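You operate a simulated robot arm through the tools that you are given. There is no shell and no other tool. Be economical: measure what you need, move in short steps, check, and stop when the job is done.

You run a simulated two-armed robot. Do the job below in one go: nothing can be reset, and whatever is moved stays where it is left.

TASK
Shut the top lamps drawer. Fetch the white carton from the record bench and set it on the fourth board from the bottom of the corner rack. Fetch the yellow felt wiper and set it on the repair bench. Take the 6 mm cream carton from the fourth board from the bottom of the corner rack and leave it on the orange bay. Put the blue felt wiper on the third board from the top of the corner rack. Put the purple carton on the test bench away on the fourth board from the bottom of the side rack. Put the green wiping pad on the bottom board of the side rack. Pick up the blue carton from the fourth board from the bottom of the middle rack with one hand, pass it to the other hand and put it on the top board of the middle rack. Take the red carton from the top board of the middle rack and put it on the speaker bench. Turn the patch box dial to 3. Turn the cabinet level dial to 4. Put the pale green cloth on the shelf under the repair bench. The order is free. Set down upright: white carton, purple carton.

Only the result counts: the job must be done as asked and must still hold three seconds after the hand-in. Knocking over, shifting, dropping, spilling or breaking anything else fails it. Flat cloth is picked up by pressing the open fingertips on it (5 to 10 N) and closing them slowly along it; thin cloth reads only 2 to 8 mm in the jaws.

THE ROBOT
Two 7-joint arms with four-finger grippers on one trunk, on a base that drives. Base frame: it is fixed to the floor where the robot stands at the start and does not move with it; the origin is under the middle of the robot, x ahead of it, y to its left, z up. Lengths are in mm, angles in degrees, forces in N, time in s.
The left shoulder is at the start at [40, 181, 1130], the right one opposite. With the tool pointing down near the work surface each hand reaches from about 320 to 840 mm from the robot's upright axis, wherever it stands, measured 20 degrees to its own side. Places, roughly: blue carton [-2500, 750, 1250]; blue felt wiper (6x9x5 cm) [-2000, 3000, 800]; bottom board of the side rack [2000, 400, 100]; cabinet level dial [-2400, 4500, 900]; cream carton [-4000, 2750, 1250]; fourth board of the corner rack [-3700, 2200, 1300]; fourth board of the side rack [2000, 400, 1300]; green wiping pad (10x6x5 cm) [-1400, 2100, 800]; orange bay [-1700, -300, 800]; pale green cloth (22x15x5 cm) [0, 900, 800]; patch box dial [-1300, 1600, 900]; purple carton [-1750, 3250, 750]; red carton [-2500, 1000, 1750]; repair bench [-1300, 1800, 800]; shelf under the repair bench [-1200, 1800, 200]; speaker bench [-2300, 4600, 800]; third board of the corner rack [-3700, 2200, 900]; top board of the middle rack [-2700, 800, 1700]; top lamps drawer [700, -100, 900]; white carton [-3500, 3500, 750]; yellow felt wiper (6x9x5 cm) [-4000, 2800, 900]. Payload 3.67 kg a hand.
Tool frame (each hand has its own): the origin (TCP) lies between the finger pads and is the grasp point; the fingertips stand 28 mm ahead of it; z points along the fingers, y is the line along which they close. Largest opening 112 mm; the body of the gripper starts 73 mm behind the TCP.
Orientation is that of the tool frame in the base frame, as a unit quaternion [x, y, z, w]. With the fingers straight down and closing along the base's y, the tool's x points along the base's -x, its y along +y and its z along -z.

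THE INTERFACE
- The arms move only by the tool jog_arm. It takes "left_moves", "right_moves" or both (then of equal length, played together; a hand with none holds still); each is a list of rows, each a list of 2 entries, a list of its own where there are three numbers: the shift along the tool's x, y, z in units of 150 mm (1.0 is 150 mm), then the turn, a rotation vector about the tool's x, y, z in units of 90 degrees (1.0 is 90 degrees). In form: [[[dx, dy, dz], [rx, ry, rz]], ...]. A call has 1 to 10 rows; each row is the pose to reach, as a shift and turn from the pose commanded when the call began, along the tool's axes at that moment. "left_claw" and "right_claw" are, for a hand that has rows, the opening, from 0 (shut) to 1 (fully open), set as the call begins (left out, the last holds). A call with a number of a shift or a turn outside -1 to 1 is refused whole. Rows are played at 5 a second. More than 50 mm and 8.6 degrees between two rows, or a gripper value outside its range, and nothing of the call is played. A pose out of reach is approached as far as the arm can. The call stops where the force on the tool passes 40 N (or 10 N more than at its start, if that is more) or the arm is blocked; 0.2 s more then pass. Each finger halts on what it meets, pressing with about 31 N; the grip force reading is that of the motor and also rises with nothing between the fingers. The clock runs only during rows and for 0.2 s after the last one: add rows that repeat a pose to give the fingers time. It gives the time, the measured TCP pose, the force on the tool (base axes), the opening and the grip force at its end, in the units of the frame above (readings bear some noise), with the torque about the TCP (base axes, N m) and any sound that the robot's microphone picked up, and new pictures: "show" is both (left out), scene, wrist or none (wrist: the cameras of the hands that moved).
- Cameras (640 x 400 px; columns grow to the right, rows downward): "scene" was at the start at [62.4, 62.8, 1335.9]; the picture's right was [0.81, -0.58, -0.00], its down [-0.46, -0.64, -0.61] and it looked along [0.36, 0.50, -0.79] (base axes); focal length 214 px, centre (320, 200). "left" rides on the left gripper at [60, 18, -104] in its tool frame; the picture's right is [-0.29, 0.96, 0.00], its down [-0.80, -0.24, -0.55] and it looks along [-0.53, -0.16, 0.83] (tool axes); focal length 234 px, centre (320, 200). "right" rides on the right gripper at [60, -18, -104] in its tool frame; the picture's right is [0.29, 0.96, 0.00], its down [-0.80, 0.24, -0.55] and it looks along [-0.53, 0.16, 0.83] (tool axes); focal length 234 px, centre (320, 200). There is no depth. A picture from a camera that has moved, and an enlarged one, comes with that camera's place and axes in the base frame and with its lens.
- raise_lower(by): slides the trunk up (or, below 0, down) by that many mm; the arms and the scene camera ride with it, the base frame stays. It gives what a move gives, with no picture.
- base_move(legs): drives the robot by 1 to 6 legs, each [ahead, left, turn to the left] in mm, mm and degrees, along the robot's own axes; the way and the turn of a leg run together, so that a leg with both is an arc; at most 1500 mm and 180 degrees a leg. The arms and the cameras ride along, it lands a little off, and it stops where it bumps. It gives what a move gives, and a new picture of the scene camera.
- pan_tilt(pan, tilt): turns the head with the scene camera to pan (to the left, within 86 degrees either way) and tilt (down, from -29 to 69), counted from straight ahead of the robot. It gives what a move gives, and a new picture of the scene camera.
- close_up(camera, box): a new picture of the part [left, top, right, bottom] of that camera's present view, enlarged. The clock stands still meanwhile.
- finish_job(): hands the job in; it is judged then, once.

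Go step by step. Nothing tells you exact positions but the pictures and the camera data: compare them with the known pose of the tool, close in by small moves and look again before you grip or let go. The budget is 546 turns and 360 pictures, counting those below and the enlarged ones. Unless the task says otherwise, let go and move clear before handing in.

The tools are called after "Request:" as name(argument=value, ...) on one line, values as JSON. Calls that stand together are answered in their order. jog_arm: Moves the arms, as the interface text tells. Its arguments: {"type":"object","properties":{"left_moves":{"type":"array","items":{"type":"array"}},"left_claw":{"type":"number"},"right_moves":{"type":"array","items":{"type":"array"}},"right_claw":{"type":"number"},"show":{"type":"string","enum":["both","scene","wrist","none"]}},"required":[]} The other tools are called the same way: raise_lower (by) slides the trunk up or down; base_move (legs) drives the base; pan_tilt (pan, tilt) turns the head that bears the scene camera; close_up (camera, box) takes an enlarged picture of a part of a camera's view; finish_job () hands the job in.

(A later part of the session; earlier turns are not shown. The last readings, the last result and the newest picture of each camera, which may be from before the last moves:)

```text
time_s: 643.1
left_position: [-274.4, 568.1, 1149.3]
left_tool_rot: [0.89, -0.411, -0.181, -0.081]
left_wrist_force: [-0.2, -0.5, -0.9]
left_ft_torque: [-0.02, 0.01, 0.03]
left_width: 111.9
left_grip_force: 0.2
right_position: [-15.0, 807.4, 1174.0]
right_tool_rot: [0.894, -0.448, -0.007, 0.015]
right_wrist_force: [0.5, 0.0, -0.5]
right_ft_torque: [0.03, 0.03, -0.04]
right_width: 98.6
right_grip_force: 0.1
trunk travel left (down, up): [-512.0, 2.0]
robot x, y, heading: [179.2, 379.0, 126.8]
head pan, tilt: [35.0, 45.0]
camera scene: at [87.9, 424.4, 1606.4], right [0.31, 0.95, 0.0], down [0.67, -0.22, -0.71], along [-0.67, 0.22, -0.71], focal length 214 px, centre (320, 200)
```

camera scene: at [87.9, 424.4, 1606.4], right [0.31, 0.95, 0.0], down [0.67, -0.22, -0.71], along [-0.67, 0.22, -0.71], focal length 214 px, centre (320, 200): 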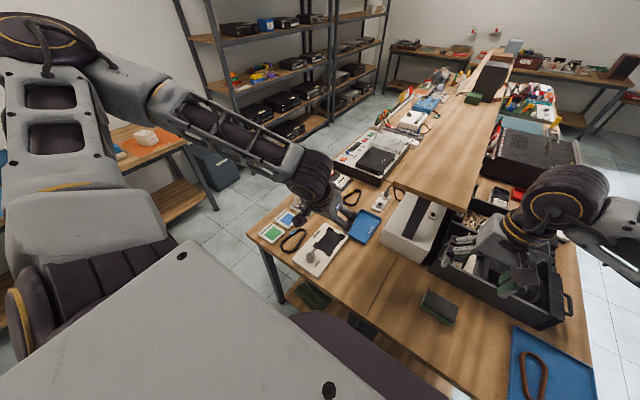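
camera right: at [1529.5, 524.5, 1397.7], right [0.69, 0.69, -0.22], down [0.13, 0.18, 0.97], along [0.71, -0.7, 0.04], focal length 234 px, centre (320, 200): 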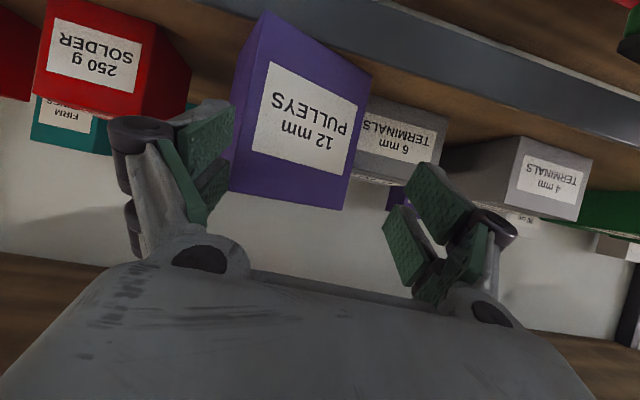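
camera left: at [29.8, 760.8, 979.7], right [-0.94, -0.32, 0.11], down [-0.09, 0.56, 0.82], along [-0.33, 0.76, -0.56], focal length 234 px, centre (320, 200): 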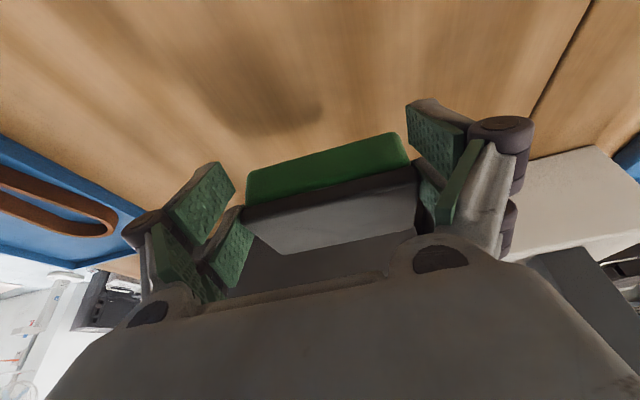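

The pad sits on the test bench. I bring the right hand over it, tilted 26°, while lifting the left.

Request:
jog_arm(left_moves=[[[-0.08, 0, -0.2], [0, 0, 0]], [[-0.16, 0, -0.4], [0, 0, 0]], [[-0.24, 0, -0.6], [0, 0, 0]], [[-0.32, 0, -0.8], [0, 0, 0]]], right_moves=[[[-0.07, -0.05, 0], [0, -0.075, 0]], [[-0.14, -0.1, 0], [0, -0.15, 0]], [[-0.2, -0.15, 0], [0, -0.225, 0]], [[-0.256, -0.19, 0], [0, -0.29, 0]]], right_claw=1, show="none")

Request:
raise_lower(by=-230)

Request:
close_up(camera="right", box=[0, 0, 640, 400])

```text
time_s: 644.1
left_position: [-273.1, 566.5, 1280.3]
left_tool_rot: [0.89, -0.412, -0.181, -0.081]
left_wrist_force: [-0.2, 0.1, 1.0]
left_ft_torque: [-0.01, 0.02, 0.01]
left_width: 111.9
left_grip_force: 0.0
right_position: [-15.6, 855.9, 1172.7]
right_tool_rot: [0.869, -0.439, -0.21, -0.089]
right_wrist_force: [1.3, 0.9, 0.7]
right_ft_torque: [0.01, 0.01, 0.02]
right_width: 111.9
right_grip_force: 0.1
trunk travel left (down, up): [-512.0, 2.0]
robot x, y, heading: [177.2, 377.9, 126.8]
head pan, tilt: [35.0, 45.0]
```

```text
time_s: 646.5
left_position: [-274.9, 565.5, 1049.1]
left_tool_rot: [0.889, -0.411, -0.181, -0.082]
left_wrist_force: [0.1, -0.4, 0.5]
left_ft_torque: [0.0, -0.02, 0.01]
left_width: 111.9
left_grip_force: 0.1
right_position: [-16.6, 855.9, 943.3]
right_tool_rot: [0.87, -0.439, -0.209, -0.087]
right_wrist_force: [-0.6, 0.1, -0.1]
right_ft_torque: [0.06, 0.02, -0.01]
right_width: 111.9
right_grip_force: 0.1
trunk travel left (down, up): [-282.0, 232.0]
robot x, y, heading: [180.6, 379.4, 126.7]
head pan, tilt: [35.0, 45.0]
```

```text
1.00 times, centred on (320, 200) of right (not enlarged: the box is as wide or as high as the picture)
camera zoom: at [60.5, 786.4, 1010.0], right [-0.61, -0.78, -0.1], down [-0.45, 0.25, 0.86], along [-0.65, 0.57, -0.51], focal length 234 px, centre (320, 200)
```

zoom: 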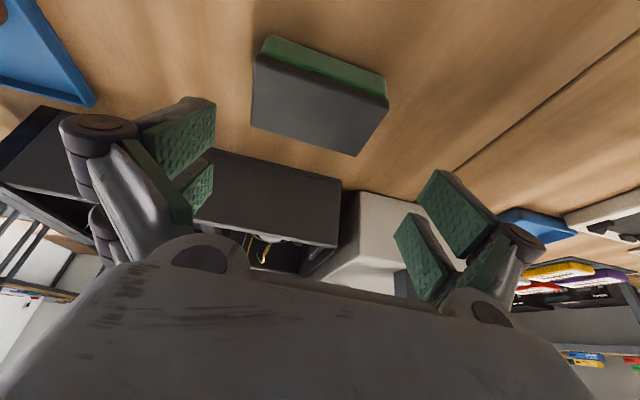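

Request:
jog_arm(right_moves=[[[0, -0.045, 0.15], [0, 0, 0]], [[0.06, -0.045, 0.3], [0, 0, 0]], [[0.12, -0.045, 0.44], [0, 0, 0]], [[0.169, -0.045, 0.57], [0, 0, 0]]], show="wrist")

```text
time_s: 647.5
left_position: [-275.1, 565.6, 1049.8]
left_tool_rot: [0.89, -0.412, -0.18, -0.082]
left_wrist_force: [0.4, 0.2, 0.5]
left_ft_torque: [0.06, 0.0, -0.04]
left_width: 112.0
left_grip_force: 0.1
right_position: [-22.0, 870.6, 855.7]
right_tool_rot: [0.869, -0.44, -0.209, -0.087]
right_wrist_force: [0.4, -0.1, -0.2]
right_ft_torque: [0.0, -0.01, 0.04]
right_width: 112.0
right_grip_force: 0.0
trunk travel left (down, up): [-282.0, 232.0]
robot x, y, heading: [175.9, 378.7, 126.7]
head pan, tilt: [35.0, 45.0]
camera right: at [54.4, 801.8, 921.3], right [-0.61, -0.78, -0.1], down [-0.45, 0.25, 0.86], along [-0.65, 0.57, -0.51], focal length 234 px, centre (320, 200)
```

right: 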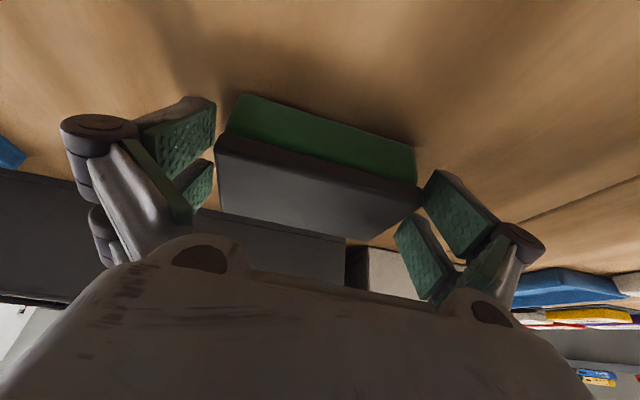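

The pad fits between the fingers. I close and lift.

Request:
jog_arm(right_moves=[[[0, 0, 0], [0, 0, 0]], [[0, 0, 0], [0, 0, 0]], [[0, 0, 0], [0, 0, 0]]], right_claw=0, show="none")

Request:
raise_lower(by=230)

Request:
close_up(camera="right", box=[0, 0, 640, 400])

```text
time_s: 648.3
left_position: [-274.1, 564.4, 1050.4]
left_tool_rot: [0.889, -0.412, -0.182, -0.082]
left_wrist_force: [0.1, 1.0, 0.4]
left_ft_torque: [0.01, 0.01, 0.02]
left_width: 111.9
left_grip_force: 0.1
right_position: [-22.7, 869.3, 855.1]
right_tool_rot: [0.869, -0.439, -0.211, -0.089]
right_wrist_force: [-0.6, -0.9, 2.2]
right_ft_torque: [-0.01, 0.07, -0.05]
right_width: 100.4
right_grip_force: 31.3
trunk travel left (down, up): [-282.0, 232.0]
robot x, y, heading: [179.1, 376.5, 126.9]
head pan, tilt: [35.0, 45.0]
```

```text
time_s: 650.7
left_position: [-275.3, 565.8, 1279.0]
left_tool_rot: [0.89, -0.412, -0.18, -0.081]
left_wrist_force: [0.9, -0.5, -0.1]
left_ft_torque: [0.02, 0.01, 0.0]
left_width: 112.0
left_grip_force: 0.0
right_position: [-22.7, 869.1, 1084.4]
right_tool_rot: [0.869, -0.439, -0.209, -0.087]
right_wrist_force: [0.0, 0.6, 0.0]
right_ft_torque: [-0.02, 0.0, -0.03]
right_width: 99.6
right_grip_force: 31.2
trunk travel left (down, up): [-512.0, 2.0]
robot x, y, heading: [180.6, 378.7, 126.8]
head pan, tilt: [35.0, 45.0]
```

```text
1.00 times, centred on (320, 200) of right (not enlarged: the box is as wide or as high as the picture)
camera zoom: at [54.4, 801.6, 1151.2], right [-0.61, -0.78, -0.1], down [-0.45, 0.25, 0.86], along [-0.65, 0.57, -0.51], focal length 234 px, centre (320, 200)
```

zoom: 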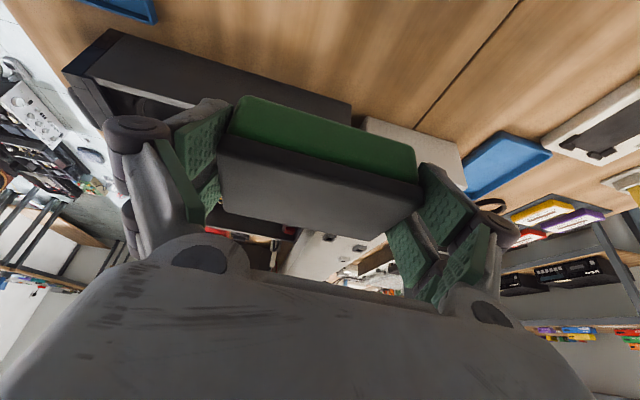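

The pad is in the right hand. I drive back to the side rack.

Request:
base_move(legs=[[-60, 0, 0], [0, 0, -90], [0, 0, -90], [0, 1350, 0]])

Request:
raise_lower(by=-400)

Request:
raise_lower(by=-108)

Request:
jog_arm(right_moves=[[[0.11, 0, 0.22], [0, 0, 0]], [[0.22, 0, 0.45], [0, 0, 0]], [[0.33, 0, 0.67], [0, 0, 0]], [[0.44, 0, 0.897], [0, 0, 0]]], show="none")

Request:
jog_arm(right_moves=[[[0.11, 0, 0.22], [0, 0, 0]], [[0.22, 0, 0.45], [0, 0, 0]], [[0.33, 0, 0.67], [0, 0, 0]], [[0.44, 0, 0.897], [0, 0, 0]]], show="none")

```text
time_s: 666.7
left_position: [1752.2, 937.4, 1279.9]
left_tool_rot: [0.416, 0.887, -0.082, 0.181]
left_wrist_force: [-0.5, -0.5, -0.7]
left_ft_torque: [0.01, -0.02, -0.04]
left_width: 112.3
left_grip_force: 0.0
right_position: [1496.3, 636.6, 1085.0]
right_tool_rot: [0.444, 0.867, -0.088, 0.208]
right_wrist_force: [0.8, 0.3, -0.4]
right_ft_torque: [0.02, 0.0, 0.01]
right_width: 99.8
right_grip_force: 31.3
trunk travel left (down, up): [-512.0, 2.0]
robot x, y, heading: [1301.9, 1128.3, -53.9]
head pan, tilt: [35.0, 45.0]
camera scene: at [1389.2, 1088.5, 1606.4], right [-0.32, -0.95, 0.0], down [-0.67, 0.23, -0.71], along [0.67, -0.23, -0.71], focal length 214 px, centre (320, 200)
```

scene: 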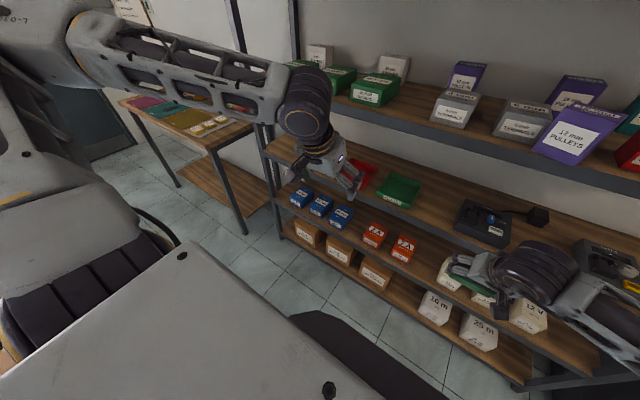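

```text
time_s: 670.5
left_position: [1751.7, 938.5, 880.3]
left_tool_rot: [0.416, 0.887, -0.083, 0.181]
left_wrist_force: [0.4, 0.9, 0.1]
left_ft_torque: [0.01, 0.0, 0.01]
left_width: 112.0
left_grip_force: 0.1
right_position: [1497.1, 636.2, 684.5]
right_tool_rot: [0.444, 0.867, -0.089, 0.208]
right_wrist_force: [0.4, -0.1, 0.8]
right_ft_torque: [-0.02, -0.01, 0.02]
right_width: 99.6
right_grip_force: 31.1
trunk travel left (down, up): [-112.0, 402.0]
robot x, y, heading: [1301.9, 1128.7, -53.7]
head pan, tilt: [35.0, 45.0]
```

```text
time_s: 671.9
left_position: [1752.0, 939.5, 773.1]
left_tool_rot: [0.415, 0.887, -0.082, 0.182]
left_wrist_force: [0.2, -0.2, 0.2]
left_ft_torque: [-0.02, 0.01, -0.01]
left_width: 111.8
left_grip_force: 0.0
right_position: [1498.2, 636.8, 579.2]
right_tool_rot: [0.444, 0.867, -0.089, 0.209]
right_wrist_force: [0.5, -0.1, -1.2]
right_ft_torque: [0.01, -0.01, -0.02]
right_width: 99.9
right_grip_force: 31.1
trunk travel left (down, up): [-4.0, 510.0]
robot x, y, heading: [1307.4, 1128.1, -53.8]
head pan, tilt: [35.0, 45.0]
```

```text
time_s: 672.9
left_position: [1752.9, 938.7, 772.8]
left_tool_rot: [0.416, 0.888, -0.082, 0.181]
left_wrist_force: [-0.5, -0.2, -0.8]
left_ft_torque: [0.03, -0.04, -0.02]
left_width: 112.1
left_grip_force: 0.0
right_position: [1500.9, 638.9, 429.4]
right_tool_rot: [0.444, 0.867, -0.089, 0.208]
right_wrist_force: [0.9, -0.2, 0.1]
right_ft_torque: [0.03, 0.02, -0.01]
right_width: 99.7
right_grip_force: 31.3
trunk travel left (down, up): [-4.0, 510.0]
robot x, y, heading: [1298.8, 1131.7, -53.8]
head pan, tilt: [35.0, 45.0]
```

```text
time_s: 673.9
left_position: [1752.7, 938.7, 772.6]
left_tool_rot: [0.416, 0.887, -0.083, 0.18]
left_wrist_force: [-0.4, -0.4, 1.4]
left_ft_torque: [0.02, 0.01, 0.01]
left_width: 111.9
left_grip_force: 0.0
right_position: [1505.4, 642.2, 278.0]
right_tool_rot: [0.444, 0.867, -0.089, 0.208]
right_wrist_force: [-0.4, -1.1, -0.5]
right_ft_torque: [0.02, -0.02, 0.01]
right_width: 99.8
right_grip_force: 31.5
trunk travel left (down, up): [-4.0, 510.0]
robot x, y, heading: [1300.7, 1131.1, -53.6]
head pan, tilt: [35.0, 45.0]
```

The right hand is low and in front of the bottom board. I lower a bit more, shift 15 mm left, and drive in.

Request:
jog_arm(right_moves=[[[0.06, 0.03, 0.12], [0, 0, 0]], [[0.12, 0.07, 0.25], [0, 0, 0]], [[0.185, 0.11, 0.377], [0, 0, 0]]], show="none")

Request:
base_move(legs=[[190, 0, 0.7]])

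Request:
close_up(camera="right", box=[0, 0, 640, 400])

```text
time_s: 674.7
left_position: [1753.4, 938.1, 772.8]
left_tool_rot: [0.416, 0.887, -0.082, 0.181]
left_wrist_force: [-0.5, 0.5, 0.7]
left_ft_torque: [0.0, -0.02, -0.01]
left_width: 112.0
left_grip_force: 0.0
right_position: [1519.4, 652.8, 216.3]
right_tool_rot: [0.444, 0.867, -0.089, 0.208]
right_wrist_force: [0.4, -0.2, -0.4]
right_ft_torque: [0.01, 0.04, -0.01]
right_width: 99.6
right_grip_force: 30.7
trunk travel left (down, up): [-4.0, 510.0]
robot x, y, heading: [1301.4, 1130.2, -53.8]
head pan, tilt: [35.0, 45.0]
```

```text
time_s: 676.3
left_position: [1867.5, 794.2, 773.2]
left_tool_rot: [0.411, 0.89, -0.082, 0.181]
left_wrist_force: [-0.2, -0.2, 0.0]
left_ft_torque: [0.03, 0.02, 0.0]
left_width: 112.0
left_grip_force: 0.1
right_position: [1637.1, 505.3, 216.2]
right_tool_rot: [0.438, 0.87, -0.086, 0.209]
right_wrist_force: [-0.3, -0.1, -1.4]
right_ft_torque: [0.02, 0.03, 0.02]
right_width: 99.7
right_grip_force: 30.7
trunk travel left (down, up): [-4.0, 510.0]
robot x, y, heading: [1411.5, 979.4, -52.8]
head pan, tilt: [35.0, 45.0]
camera scene: at [1501.9, 939.8, 1099.5], right [-0.31, -0.95, 0.0], down [-0.67, 0.22, -0.71], along [0.67, -0.22, -0.71], focal length 214 px, centre (320, 200)
```

scene: 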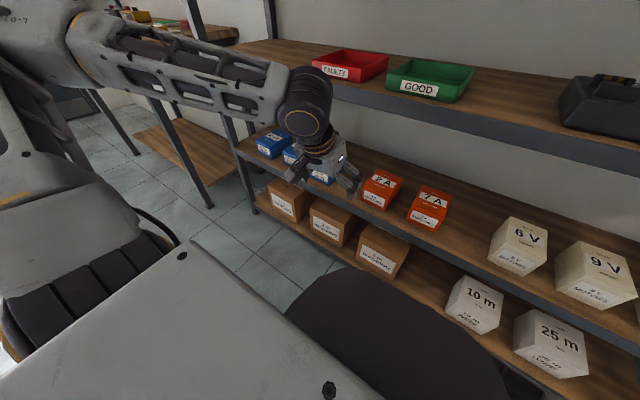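

```text
1.00 times, centred on (320, 200) of right (not enlarged: the box is as wide or as high as the picture)
camera zoom: at [1562.1, 572.9, 281.5], right [0.61, 0.78, -0.1], down [0.45, -0.25, 0.85], along [0.65, -0.57, -0.51], focal length 234 px, centre (320, 200)
```

zoom: 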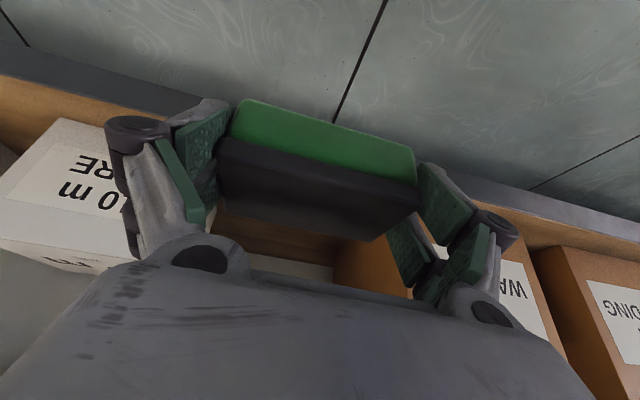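

Request:
jog_arm(right_moves=[[[0, 0.07, 0], [0, 0, 0]], [[0, 0.14, 0], [0, 0, 0]]], show="none")

Request:
base_move(legs=[[116, 0, 0]])

Request:
close_up(camera="right", box=[0, 0, 640, 400])

```text
time_s: 676.9
left_position: [1866.1, 795.4, 773.3]
left_tool_rot: [0.411, 0.889, -0.082, 0.182]
left_wrist_force: [0.0, -1.0, -0.4]
left_ft_torque: [0.03, -0.01, 0.0]
left_width: 111.8
left_grip_force: 0.1
right_position: [1656.0, 520.5, 216.0]
right_tool_rot: [0.438, 0.87, -0.087, 0.209]
right_wrist_force: [0.5, 1.0, -0.6]
right_ft_torque: [0.02, 0.02, 0.03]
right_width: 99.5
right_grip_force: 31.0
trunk travel left (down, up): [-4.0, 510.0]
robot x, y, heading: [1416.4, 980.3, -52.9]
head pan, tilt: [35.0, 45.0]
```

```text
time_s: 678.1
left_position: [1936.1, 700.1, 772.5]
left_tool_rot: [0.411, 0.89, -0.082, 0.181]
left_wrist_force: [0.4, -0.3, 0.1]
left_ft_torque: [0.02, -0.01, 0.02]
left_width: 112.0
left_grip_force: 0.1
right_position: [1723.8, 425.3, 215.2]
right_tool_rot: [0.439, 0.87, -0.087, 0.208]
right_wrist_force: [1.1, 0.0, -0.8]
right_ft_torque: [0.0, 0.02, 0.0]
right_width: 99.4
right_grip_force: 30.8
trunk travel left (down, up): [-4.0, 510.0]
robot x, y, heading: [1487.0, 883.6, -53.1]
head pan, tilt: [35.0, 45.0]
camera scene: at [1572.5, 845.4, 1099.5], right [-0.31, -0.95, 0.0], down [-0.67, 0.22, -0.71], along [0.67, -0.22, -0.71], focal length 214 px, centre (320, 200)
```

scene: 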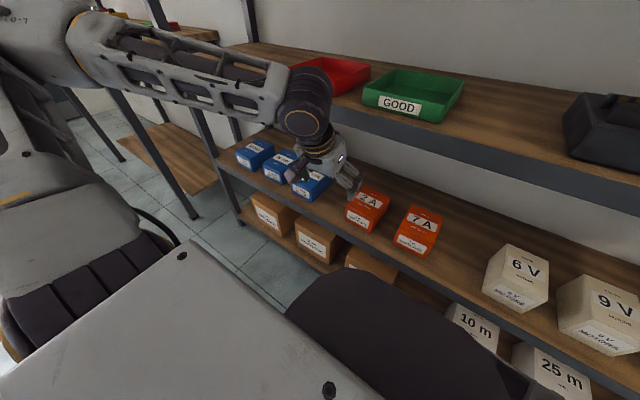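

```text
1.00 times, centred on (320, 200) of right (not enlarged: the box is as wide or as high as the picture)
camera zoom: at [1649.6, 491.5, 282.3], right [0.61, 0.78, -0.1], down [0.45, -0.25, 0.85], along [0.65, -0.57, -0.51], focal length 234 px, centre (320, 200)
```

zoom: 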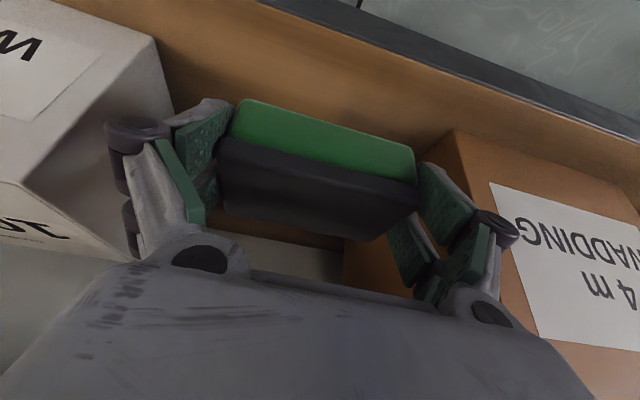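

The pad is over the board between the two cartons. I lower to contact and release.

Request:
jog_arm(right_moves=[[[0.012, 0, 0.024], [0, 0, 0]], [[0.024, 0, 0.048], [0, 0, 0]], [[0.036, 0, 0.072], [0, 0, 0]], [[0.048, 0, 0.096], [0, 0, 0]], [[0.06, 0, 0.12], [0, 0, 0]], [[0.072, 0, 0.144], [0, 0, 0]]], show="none")

```text
time_s: 679.5
left_position: [1936.0, 700.4, 773.9]
left_tool_rot: [0.411, 0.89, -0.081, 0.181]
left_wrist_force: [0.1, 0.1, -0.4]
left_ft_torque: [0.02, 0.0, 0.01]
left_width: 112.1
left_grip_force: 0.0
right_position: [1727.3, 424.8, 192.8]
right_tool_rot: [0.439, 0.869, -0.088, 0.209]
right_wrist_force: [0.1, -0.8, -0.6]
right_ft_torque: [-0.02, 0.01, 0.02]
right_width: 99.7
right_grip_force: 31.0
trunk travel left (down, up): [-4.0, 510.0]
robot x, y, heading: [1484.9, 884.7, -53.0]
head pan, tilt: [35.0, 45.0]
```

Request:
jog_arm(right_moves=[[[0.012, 0, 0.024], [0, 0, 0]], [[0.024, 0, 0.048], [0, 0, 0]], [[0.036, 0, 0.072], [0, 0, 0]], [[0.048, 0, 0.096], [0, 0, 0]], [[0.06, 0, 0.12], [0, 0, 0]], [[0.072, 0, 0.144], [0, 0, 0]], [[0.084, 0, 0.168], [0, 0, 0]], [[0.096, 0, 0.192], [0, 0, 0]]], show="none")

```text
time_s: 681.3
left_position: [1936.4, 700.6, 773.0]
left_tool_rot: [0.412, 0.889, -0.083, 0.181]
left_wrist_force: [-0.1, 0.4, 0.6]
left_ft_torque: [-0.04, 0.0, 0.02]
left_width: 112.1
left_grip_force: 0.1
right_position: [1725.4, 426.5, 159.5]
right_tool_rot: [0.438, 0.87, -0.087, 0.208]
right_wrist_force: [0.5, 0.0, -0.1]
right_ft_torque: [0.0, 0.04, -0.03]
right_width: 99.8
right_grip_force: 30.3
trunk travel left (down, up): [-4.0, 510.0]
robot x, y, heading: [1484.8, 882.6, -53.1]
head pan, tilt: [35.0, 45.0]
```

Request:
jog_arm(right_moves=[[[0.012, 0, 0.024], [0, 0, 0]], [[0.024, 0, 0.048], [0, 0, 0]], [[0.036, 0, 0.072], [0, 0, 0]], [[0.048, 0, 0.096], [0, 0, 0]], [[0.06, 0, 0.12], [0, 0, 0]], [[0.072, 0, 0.144], [0, 0, 0]], [[0.084, 0, 0.168], [0, 0, 0]]], show="wrist")

```text
time_s: 682.5
left_position: [1934.7, 700.0, 773.9]
left_tool_rot: [0.412, 0.889, -0.082, 0.181]
left_wrist_force: [-0.3, -0.1, 0.2]
left_ft_torque: [-0.01, 0.03, 0.02]
left_width: 112.1
left_grip_force: 0.1
right_position: [1728.3, 424.2, 145.7]
right_tool_rot: [0.44, 0.869, -0.09, 0.21]
right_wrist_force: [-10.3, 6.7, 23.5]
right_ft_torque: [-0.3, 1.59, -0.55]
right_width: 99.7
right_grip_force: 31.0
trunk travel left (down, up): [-4.0, 510.0]
robot x, y, heading: [1484.0, 887.8, -53.3]
head pan, tilt: [35.0, 45.0]
stopped in row 5 (right hand): the force on the tool passed its limit at 47 N (the readings are from after the stop); the commanded pose is now the measured one
camera right: at [1653.1, 491.8, 212.0], right [0.62, 0.78, -0.1], down [0.45, -0.25, 0.86], along [0.64, -0.57, -0.51], focal length 234 px, centre (320, 200)
```

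right: 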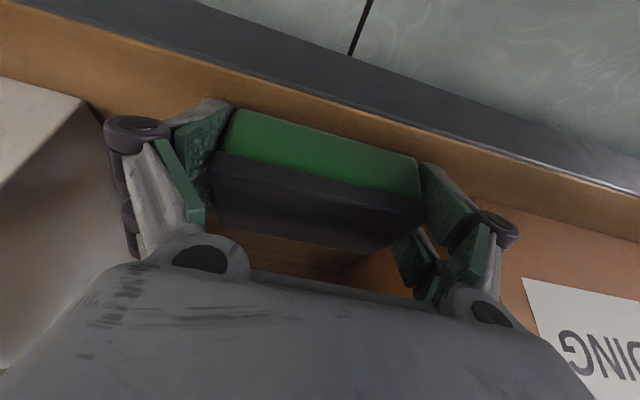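

Contact with the board. I open slightly, lift out and drive back.

Request:
jog_arm(right_moves=[[[0, 0, 0], [0, 0, 0]], [[0, 0, 0], [0, 0, 0]], [[-0.04, 0, -0.09], [0, 0, 0]], [[-0.1, 0, -0.2], [0, 0, 0]], [[-0.17, 0, -0.35], [0, 0, 0]]], right_claw=0.95, show="wrist")

Request:
base_move(legs=[[-250, 0, 0]])

```text
time_s: 683.6
left_position: [1936.7, 699.8, 773.1]
left_tool_rot: [0.412, 0.889, -0.083, 0.181]
left_wrist_force: [0.1, -0.7, -0.2]
left_ft_torque: [0.02, -0.01, -0.02]
left_width: 112.0
left_grip_force: 0.1
right_position: [1725.9, 423.7, 202.3]
right_tool_rot: [0.438, 0.869, -0.088, 0.21]
right_wrist_force: [0.1, -0.5, 0.4]
right_ft_torque: [0.01, -0.02, 0.0]
right_width: 106.5
right_grip_force: 0.0
trunk travel left (down, up): [-4.0, 510.0]
robot x, y, heading: [1484.9, 887.6, -53.0]
head pan, tilt: [35.0, 45.0]
camera right: at [1651.6, 489.9, 267.9], right [0.61, 0.78, -0.1], down [0.45, -0.25, 0.86], along [0.65, -0.57, -0.51], focal length 234 px, centre (320, 200)
```

right: 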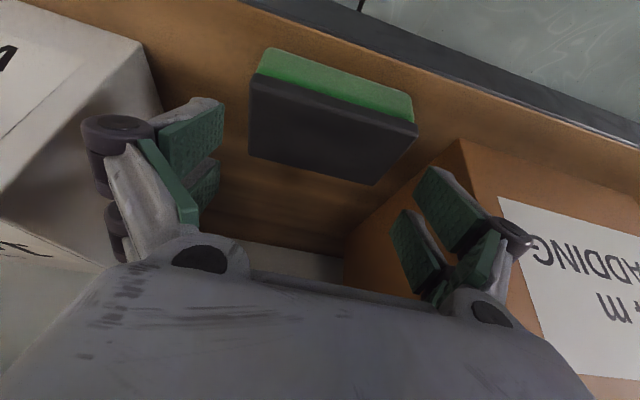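

```text
time_s: 685.5
left_position: [1785.6, 898.0, 772.3]
left_tool_rot: [0.413, 0.889, -0.084, 0.181]
left_wrist_force: [-0.2, 0.2, 0.1]
left_ft_torque: [-0.01, 0.0, -0.02]
left_width: 112.1
left_grip_force: 0.1
right_position: [1575.4, 622.5, 202.1]
right_tool_rot: [0.44, 0.868, -0.089, 0.21]
right_wrist_force: [1.1, 0.1, -0.1]
right_ft_torque: [-0.03, 0.0, 0.0]
right_width: 106.4
right_grip_force: 0.1
trunk travel left (down, up): [-4.0, 510.0]
robot x, y, heading: [1334.4, 1088.0, -53.1]
head pan, tilt: [35.0, 45.0]
camera scene: at [1421.6, 1047.0, 1099.7], right [-0.31, -0.95, 0.0], down [-0.67, 0.22, -0.71], along [0.67, -0.22, -0.71], focal length 214 px, centre (320, 200)
```

scene: 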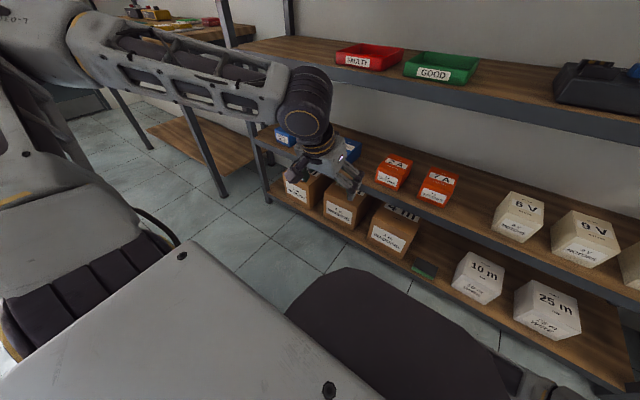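

Pad is on the bottom board. Last job: the blue carton. I raise both arms and drive back to the middle rack.

Request:
jog_arm(right_moves=[[[-0.11, 0, -0.22], [0, 0, 0]], [[-0.22, 0, -0.45], [0, 0, 0]], [[-0.33, 0, -0.67], [0, 0, 0]], [[-0.44, 0, -0.897], [0, 0, 0]]], show="none")

Request:
jog_arm(right_moves=[[[-0.11, 0, -0.22], [0, 0, 0]], [[-0.22, 0, -0.45], [0, 0, 0]], [[-0.33, 0, -0.67], [0, 0, 0]], [[-0.44, 0, -0.897], [0, 0, 0]]], show="none")

Request:
jog_arm(right_moves=[[[-0.11, 0, -0.22], [0, 0, 0]], [[-0.22, 0, -0.45], [0, 0, 0]], [[-0.33, 0, -0.67], [0, 0, 0]], [[-0.44, 0, -0.897], [0, 0, 0]]], show="none")

Request:
raise_lower(by=400)

Request:
raise_lower(by=105)

Request:
base_move(legs=[[-60, 0, 0], [0, -1250, 0], [0, -1170, 0], [-1100, 0, 0]])

```text
time_s: 686.5
left_position: [1786.2, 898.8, 772.3]
left_tool_rot: [0.413, 0.889, -0.082, 0.18]
left_wrist_force: [-0.3, -0.2, 0.4]
left_ft_torque: [-0.03, 0.01, 0.01]
left_width: 112.1
left_grip_force: 0.1
right_position: [1571.8, 620.9, 353.1]
right_tool_rot: [0.441, 0.869, -0.09, 0.209]
right_wrist_force: [0.8, 0.5, 0.2]
right_ft_torque: [0.02, 0.0, 0.0]
right_width: 106.2
right_grip_force: 0.0
trunk travel left (down, up): [-4.0, 510.0]
robot x, y, heading: [1333.0, 1084.3, -53.2]
head pan, tilt: [35.0, 45.0]
```

```text
time_s: 687.5
left_position: [1786.7, 899.0, 772.3]
left_tool_rot: [0.413, 0.889, -0.082, 0.181]
left_wrist_force: [-0.4, -0.1, 0.5]
left_ft_torque: [0.03, 0.05, -0.03]
left_width: 112.0
left_grip_force: 0.1
right_position: [1569.5, 617.7, 500.9]
right_tool_rot: [0.44, 0.869, -0.09, 0.208]
right_wrist_force: [-0.1, -0.2, -0.1]
right_ft_torque: [0.0, 0.01, 0.02]
right_width: 106.5
right_grip_force: 0.1
trunk travel left (down, up): [-4.0, 510.0]
robot x, y, heading: [1335.4, 1086.2, -53.2]
head pan, tilt: [35.0, 45.0]
```

```text
time_s: 688.5
left_position: [1787.1, 899.0, 772.3]
left_tool_rot: [0.413, 0.889, -0.082, 0.18]
left_wrist_force: [-0.7, -0.3, -0.1]
left_ft_torque: [-0.02, 0.01, 0.0]
left_width: 112.1
left_grip_force: 0.1
right_position: [1564.6, 615.2, 652.6]
right_tool_rot: [0.44, 0.869, -0.089, 0.209]
right_wrist_force: [-0.3, 0.1, 0.9]
right_ft_torque: [-0.03, -0.02, -0.02]
right_width: 106.4
right_grip_force: 0.1
trunk travel left (down, up): [-4.0, 510.0]
robot x, y, heading: [1338.4, 1087.0, -53.4]
head pan, tilt: [35.0, 45.0]
```

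```text
time_s: 692.3
left_position: [1786.4, 899.2, 1170.7]
left_tool_rot: [0.414, 0.889, -0.082, 0.18]
left_wrist_force: [1.2, 0.1, 0.3]
left_ft_torque: [0.0, 0.0, 0.01]
left_width: 111.8
left_grip_force: 0.0
right_position: [1564.8, 615.2, 1051.4]
right_tool_rot: [0.44, 0.868, -0.089, 0.21]
right_wrist_force: [1.2, -0.1, 0.0]
right_ft_torque: [0.03, -0.02, 0.0]
right_width: 106.4
right_grip_force: 0.0
trunk travel left (down, up): [-404.0, 110.0]
robot x, y, heading: [1337.2, 1086.9, -53.3]
head pan, tilt: [35.0, 45.0]
```

```text
time_s: 693.7
left_position: [1787.6, 898.5, 1276.3]
left_tool_rot: [0.413, 0.889, -0.081, 0.181]
left_wrist_force: [-0.9, 0.1, 0.3]
left_ft_torque: [0.02, 0.0, -0.01]
left_width: 112.0
left_grip_force: 0.2
right_position: [1563.9, 614.1, 1156.8]
right_tool_rot: [0.44, 0.869, -0.089, 0.21]
right_wrist_force: [-0.2, -0.6, -0.7]
right_ft_torque: [0.0, 0.02, -0.02]
right_width: 106.2
right_grip_force: 0.1
trunk travel left (down, up): [-509.0, 5.0]
robot x, y, heading: [1339.2, 1086.8, -53.3]
head pan, tilt: [35.0, 45.0]
```

```text
time_s: 711.9
left_position: [-863.0, 414.7, 1275.7]
left_tool_rot: [0.411, 0.89, -0.082, 0.181]
left_wrist_force: [-0.2, -0.1, 0.4]
left_ft_torque: [0.0, 0.03, 0.03]
left_width: 112.0
left_grip_force: 0.0
right_position: [-1084.3, 129.2, 1156.7]
right_tool_rot: [0.439, 0.869, -0.089, 0.21]
right_wrist_force: [0.2, -0.8, -0.6]
right_ft_torque: [-0.02, -0.01, -0.02]
right_width: 106.4
right_grip_force: 0.0
trunk travel left (down, up): [-509.0, 5.0]
robot x, y, heading: [-1317.2, 599.5, -53.1]
head pan, tilt: [35.0, 45.0]
camera scene: at [-1227.0, 561.3, 1603.5], right [-0.31, -0.95, 0.0], down [-0.67, 0.22, -0.71], along [0.67, -0.22, -0.71], focal length 214 px, centre (320, 200)
```

scene: 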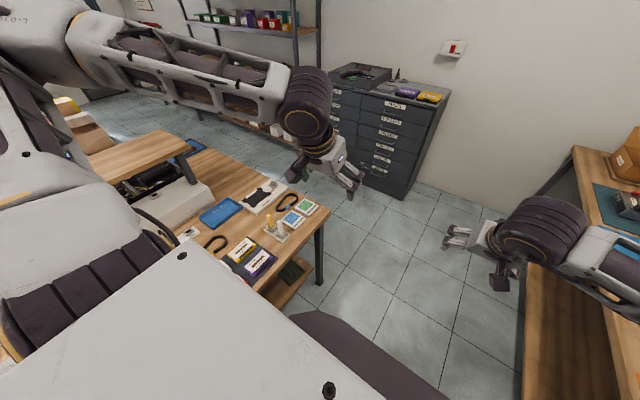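

Request:
base_move(legs=[[-980, -30, 0], [0, 0, -45], [0, 0, -45]])

Request:
jog_arm(left_moves=[[[0, 0, 0], [0, -0.08, 0]], [[0, 0, 0], [0, -0.16, 0]], [[0, 0, 0], [0, -0.24, 0]], [[0, 0, 0], [0, -0.24, 0]], [[0, 0, 0], [0, -0.24, 0]], [[0, 0, 0], [0, -0.24, 0]], [[0, 0, 0], [0, -0.24, 0]]], right_moves=[[[0, 0, 0], [0, -0.09, 0]], [[0, 0, 0], [0, -0.18, 0]], [[0, 0, 0], [0, -0.27, 0]], [[0, 0, 0], [0, -0.36, 0]], [[0, 0, 0], [0, -0.45, 0]], [[0, 0, 0], [0, -0.54, 0]], [[0, 0, 0], [0, -0.62, 0]]], right_claw=1, show="none")

Request:
pan_tilt(pan=0, tilt=20)

```text
time_s: 721.7
left_position: [-2114.5, 907.6, 1276.9]
left_tool_rot: [0.922, 0.333, -0.186, 0.069]
left_wrist_force: [-0.2, 0.7, -0.2]
left_ft_torque: [0.0, -0.01, 0.02]
left_width: 112.2
left_grip_force: 0.0
right_position: [-2396.6, 1132.4, 1156.6]
right_tool_rot: [0.927, 0.298, -0.212, 0.084]
right_wrist_force: [-0.3, 0.3, 0.4]
right_ft_torque: [-0.02, -0.03, -0.01]
right_width: 106.3
right_grip_force: 0.0
trunk travel left (down, up): [-509.0, 5.0]
robot x, y, heading: [-1924.7, 1354.7, -144.3]
head pan, tilt: [35.0, 45.0]
camera scene: at [-1966.6, 1270.4, 1603.6], right [-0.95, 0.32, 0.0], down [0.23, 0.67, -0.71], along [-0.23, -0.67, -0.71], focal length 214 px, centre (320, 200)
```

scene: 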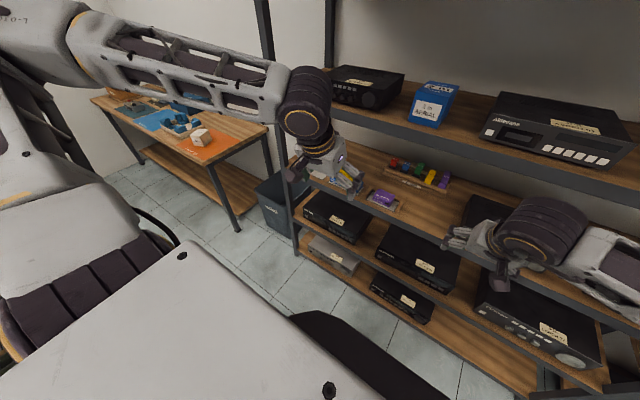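

```text
time_s: 723.3
left_position: [-2171.2, 874.3, 1291.8]
left_tool_rot: [0.871, 0.313, -0.356, 0.131]
left_wrist_force: [0.3, 0.1, -0.7]
left_ft_torque: [0.04, 0.02, 0.0]
left_width: 112.0
left_grip_force: 0.1
left hand out of reach, approached as far as the arm can: row 1, 2, 3, 4, 5, 6, 7
right_position: [-2383.0, 1119.0, 1167.7]
right_tool_rot: [0.72, 0.221, -0.622, 0.212]
right_wrist_force: [-0.7, -0.6, 0.9]
right_ft_torque: [0.05, -0.04, 0.01]
right_width: 112.1
right_grip_force: 0.0
right hand out of reach, approached as far as the arm can: row 7
trunk travel left (down, up): [-509.0, 5.0]
robot x, y, heading: [-1924.5, 1357.5, -144.0]
head pan, tilt: [35.0, 45.0]
```

```text
time_s: 724.3
left_position: [-2170.8, 873.7, 1291.3]
left_tool_rot: [0.872, 0.313, -0.354, 0.129]
left_wrist_force: [-0.1, 0.0, -0.2]
left_ft_torque: [0.01, -0.02, 0.03]
left_width: 111.8
left_grip_force: 0.0
right_position: [-2381.1, 1121.5, 1164.2]
right_tool_rot: [0.725, 0.22, -0.617, 0.211]
right_wrist_force: [-0.2, 0.1, 0.0]
right_ft_torque: [-0.01, 0.01, 0.01]
right_width: 112.1
right_grip_force: 0.0
trunk travel left (down, up): [-509.0, 5.0]
robot x, y, heading: [-1920.9, 1358.3, -144.0]
head pan, tilt: [0.0, 20.0]
camera scene: at [-2016.2, 1293.0, 1642.1], right [-0.59, 0.81, 0.0], down [0.28, 0.2, -0.94], along [-0.76, -0.55, -0.34], focal length 214 px, centre (320, 200)
```

scene: 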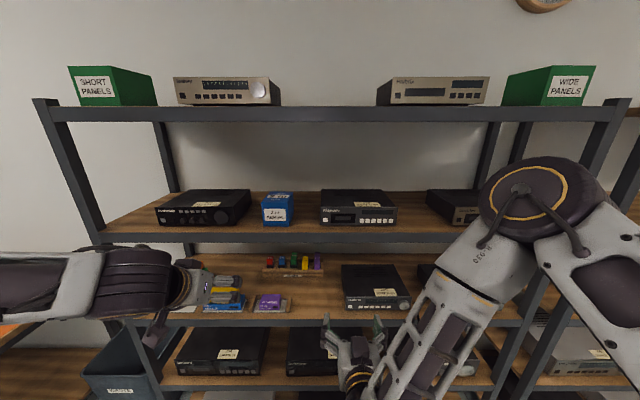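

Left and right hands are roughly pitched as planned. I pull the right hand back and line up the left one with the blue carton.

Request:
jog_arm(left_moves=[[[-0.1, -0.17, -0.1], [0, 0, 0]], [[-0.2, -0.34, -0.2], [0, 0, 0]], [[-0.3, -0.5, -0.3], [0, 0, 0]], [[-0.396, -0.66, -0.406], [0, 0, 0]]], right_moves=[[[0, -0.15, -0.25], [0, 0, 0]], [[0, -0.3, -0.5], [0, 0, 0]], [[0, -0.45, -0.75], [0, 0, 0]], [[0, -0.6, -1], [0, 0, 0]]], show="none")

Request:
base_move(legs=[[200, 0, 0.8]])

Request:
close_up(camera="left", box=[0, 0, 640, 400])

```text
time_s: 725.3
left_position: [-2231.6, 948.1, 1378.0]
left_tool_rot: [0.871, 0.313, -0.356, 0.13]
left_wrist_force: [0.3, 0.9, -0.2]
left_ft_torque: [-0.01, -0.04, 0.01]
left_width: 111.8
left_grip_force: 0.0
right_position: [-2319.1, 1192.9, 1161.8]
right_tool_rot: [0.721, 0.223, -0.621, 0.213]
right_wrist_force: [-0.5, 0.9, 0.0]
right_ft_torque: [-0.01, -0.03, 0.02]
right_width: 112.2
right_grip_force: 0.1
right hand out of reach, approached as far as the arm can: row 1, 2, 3, 4
trunk travel left (down, up): [-509.0, 5.0]
robot x, y, heading: [-1925.2, 1357.9, -144.1]
head pan, tilt: [0.0, 20.0]
```

```text
time_s: 726.9
left_position: [-2383.0, 825.3, 1378.1]
left_tool_rot: [0.868, 0.318, -0.357, 0.132]
left_wrist_force: [-0.2, 1.3, 0.0]
left_ft_torque: [0.0, 0.07, -0.05]
left_width: 112.2
left_grip_force: 0.1
right_position: [-2474.4, 1068.5, 1161.7]
right_tool_rot: [0.718, 0.228, -0.62, 0.217]
right_wrist_force: [0.5, 0.2, 0.3]
right_ft_torque: [-0.06, 0.0, 0.0]
right_width: 112.0
right_grip_force: 0.1
trunk travel left (down, up): [-509.0, 5.0]
robot x, y, heading: [-2082.9, 1237.3, -143.2]
head pan, tilt: [0.0, 20.0]
camera scene: at [-2171.7, 1175.4, 1642.6], right [-0.6, 0.8, 0.0], down [0.27, 0.2, -0.94], along [-0.75, -0.56, -0.34], focal length 214 px, centre (320, 200)
```

scene: 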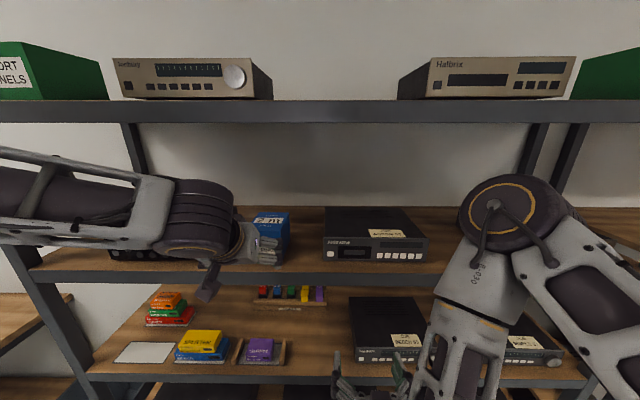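

```text
1.00 times, centred on (320, 200) of left (not enlarged: the box is as wide or as high as the picture)
camera zoom: at [-2284.3, 886.3, 1409.7], right [0.46, -0.86, 0.21], down [-0.29, 0.07, 0.95], along [-0.84, -0.5, -0.22], focal length 234 px, centre (320, 200)
```

zoom: 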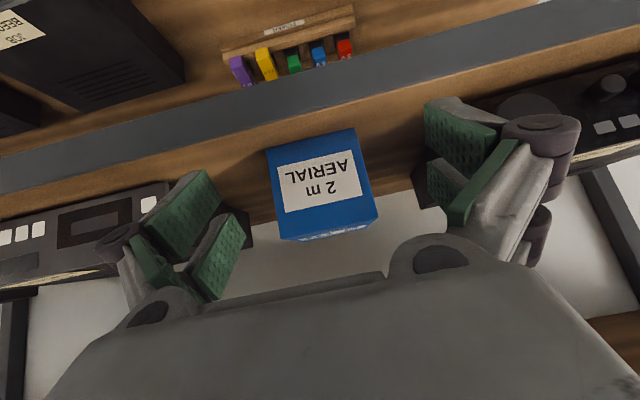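

Request:
jog_arm(left_moves=[[[0.04, -0.03, 0.04], [0, 0, 0]], [[0.085, -0.055, 0.085], [0, 0, 0]]], show="none")

Request:
base_move(legs=[[148, 0, 0]])

Request:
close_up(camera="left", box=[0, 0, 640, 400])

```text
time_s: 727.5
left_position: [-2390.8, 831.3, 1360.1]
left_tool_rot: [0.868, 0.319, -0.356, 0.134]
left_wrist_force: [0.4, 0.0, 0.2]
left_ft_torque: [0.02, 0.03, 0.0]
left_width: 112.0
left_grip_force: 0.1
right_position: [-2475.2, 1067.2, 1160.9]
right_tool_rot: [0.718, 0.229, -0.62, 0.218]
right_wrist_force: [0.7, -0.1, 1.0]
right_ft_torque: [0.01, -0.05, 0.02]
right_width: 112.0
right_grip_force: 0.1
trunk travel left (down, up): [-509.0, 5.0]
robot x, y, heading: [-2082.1, 1239.8, -143.1]
head pan, tilt: [0.0, 20.0]
```

```text
time_s: 728.9
left_position: [-2504.5, 744.5, 1360.2]
left_tool_rot: [0.869, 0.317, -0.357, 0.133]
left_wrist_force: [0.9, 0.0, -0.2]
left_ft_torque: [0.0, 0.05, 0.01]
left_width: 112.1
left_grip_force: 0.1
right_position: [-2590.9, 982.1, 1161.5]
right_tool_rot: [0.719, 0.228, -0.62, 0.217]
right_wrist_force: [1.2, 0.8, -0.3]
right_ft_torque: [0.03, 0.0, -0.01]
right_width: 112.0
right_grip_force: 0.1
trunk travel left (down, up): [-509.0, 5.0]
robot x, y, heading: [-2202.8, 1149.3, -143.4]
head pan, tilt: [0.0, 20.0]
camera scene: at [-2288.7, 1088.2, 1642.5], right [-0.6, 0.8, 0.0], down [0.27, 0.2, -0.94], along [-0.75, -0.56, -0.34], focal length 214 px, centre (320, 200)
```

scene: 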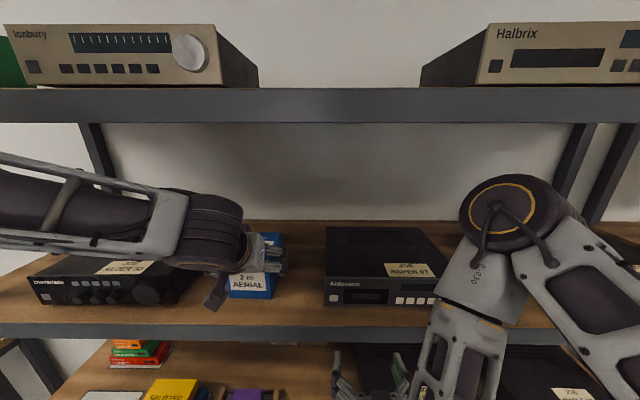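

```text
1.00 times, centred on (320, 200) of left (not enlarged: the box is as wide or as high as the picture)
camera zoom: at [-2406.3, 805.8, 1391.9], right [0.46, -0.86, 0.21], down [-0.29, 0.07, 0.95], along [-0.84, -0.5, -0.22], focal length 234 px, centre (320, 200)
```

zoom: 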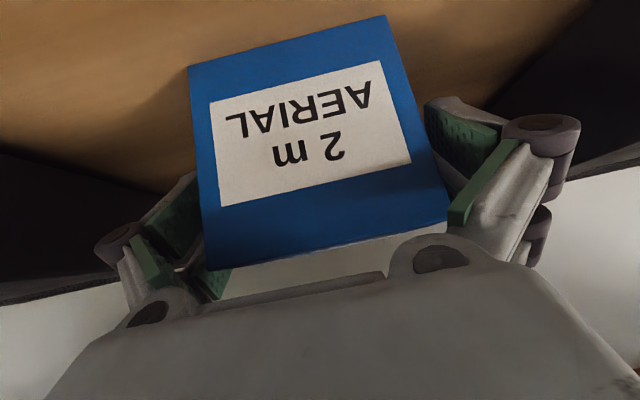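

The left fingers straddle the blue carton. I close, lift and back out.

Request:
jog_arm(left_moves=[[[0, 0, 0], [0, 0, 0]], [[0, 0, 0], [0, 0, 0]], [[0, 0, 0], [0, 0, 0]]], left_claw=0, show="none")

Request:
jog_arm(left_moves=[[[-0.07, 0, -0.07], [0, 0, 0]], [[-0.14, 0, -0.14], [0, 0, 0]]], show="none")

Request:
base_move(legs=[[-400, 0, 0]])

```text
time_s: 729.7
left_position: [-2507.9, 745.3, 1359.7]
left_tool_rot: [0.868, 0.318, -0.356, 0.133]
left_wrist_force: [1.7, 0.1, 5.8]
left_ft_torque: [-0.23, -0.24, 0.08]
left_width: 90.1
left_grip_force: 31.2
right_position: [-2592.6, 980.5, 1160.2]
right_tool_rot: [0.719, 0.228, -0.62, 0.217]
right_wrist_force: [0.2, 0.8, 0.2]
right_ft_torque: [0.0, -0.01, 0.01]
right_width: 112.0
right_grip_force: 0.1
trunk travel left (down, up): [-509.0, 5.0]
robot x, y, heading: [-2198.5, 1150.3, -143.2]
head pan, tilt: [0.0, 20.0]
```

```text
time_s: 730.3
left_position: [-2508.9, 744.3, 1388.4]
left_tool_rot: [0.869, 0.318, -0.355, 0.132]
left_wrist_force: [0.9, -0.2, -1.4]
left_ft_torque: [0.01, -0.07, -0.03]
left_width: 89.9
left_grip_force: 31.7
right_position: [-2592.4, 980.8, 1160.5]
right_tool_rot: [0.719, 0.227, -0.62, 0.216]
right_wrist_force: [-0.1, 0.1, 0.4]
right_ft_torque: [0.01, 0.02, -0.01]
right_width: 111.8
right_grip_force: 0.1
trunk travel left (down, up): [-509.0, 5.0]
robot x, y, heading: [-2196.2, 1154.7, -143.4]
head pan, tilt: [0.0, 20.0]
```

```text
time_s: 732.9
left_position: [-2188.3, 981.1, 1387.5]
left_tool_rot: [0.868, 0.321, -0.355, 0.134]
left_wrist_force: [0.7, -0.5, -2.1]
left_ft_torque: [0.05, -0.04, -0.01]
left_width: 89.7
left_grip_force: 30.8
right_position: [-2272.9, 1217.3, 1160.4]
right_tool_rot: [0.719, 0.229, -0.619, 0.217]
right_wrist_force: [0.6, -0.3, 0.2]
right_ft_torque: [0.0, 0.0, -0.02]
right_width: 112.2
right_grip_force: 0.0
trunk travel left (down, up): [-509.0, 5.0]
robot x, y, heading: [-1879.4, 1394.0, -142.9]
head pan, tilt: [0.0, 20.0]
camera scene: at [-1972.3, 1325.3, 1642.0], right [-0.6, 0.8, 0.0], down [0.27, 0.21, -0.94], along [-0.75, -0.57, -0.34], focal length 214 px, centre (320, 200)
```

scene: 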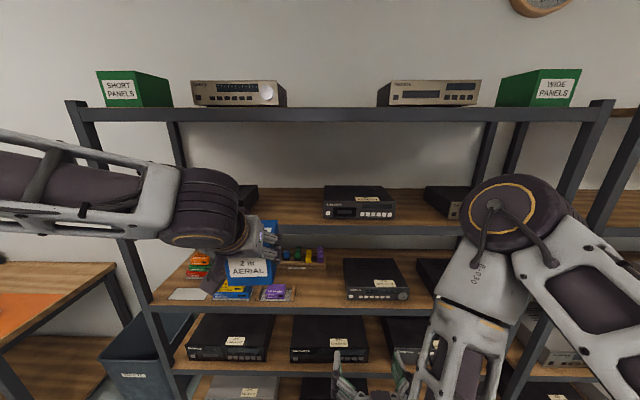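

The blue carton is in the left hand. I move it toward the middle and bring the right hand up behind it for the hand-over.

Request:
jog_arm(left_moves=[[[-0.04, -0.2, 0.04], [0, 0, 0]], [[-0.08, -0.4, 0.08], [0, 0, 0]], [[-0.12, -0.6, 0.12], [0, 0, 0]], [[-0.16, -0.8, 0.16], [0, 0, 0]]], right_moves=[[[-0.25, 0.1, -0.05], [0, 0, 0]], [[-0.5, 0.2, -0.1], [0, 0, 0]], [[-0.75, 0.3, -0.15], [0, 0, 0]], [[-1, 0.4, -0.2], [0, 0, 0]]], show="none")

```text
time_s: 733.9
left_position: [-2274.5, 1039.8, 1386.6]
left_tool_rot: [0.868, 0.321, -0.355, 0.134]
left_wrist_force: [0.0, 0.5, -1.4]
left_ft_torque: [0.08, -0.07, 0.02]
left_width: 89.8
left_grip_force: 31.3
left hand out of reach, approached as far as the arm can: row 4
right_position: [-2228.2, 1146.9, 1307.6]
right_tool_rot: [0.719, 0.229, -0.619, 0.217]
right_wrist_force: [0.9, -0.1, 0.2]
right_ft_torque: [0.03, -0.03, -0.01]
right_width: 111.9
right_grip_force: 0.1
right hand out of reach, approached as far as the arm can: row 1, 2, 3, 4
trunk travel left (down, up): [-509.0, 5.0]
robot x, y, heading: [-1878.0, 1394.0, -143.0]
head pan, tilt: [0.0, 20.0]
```

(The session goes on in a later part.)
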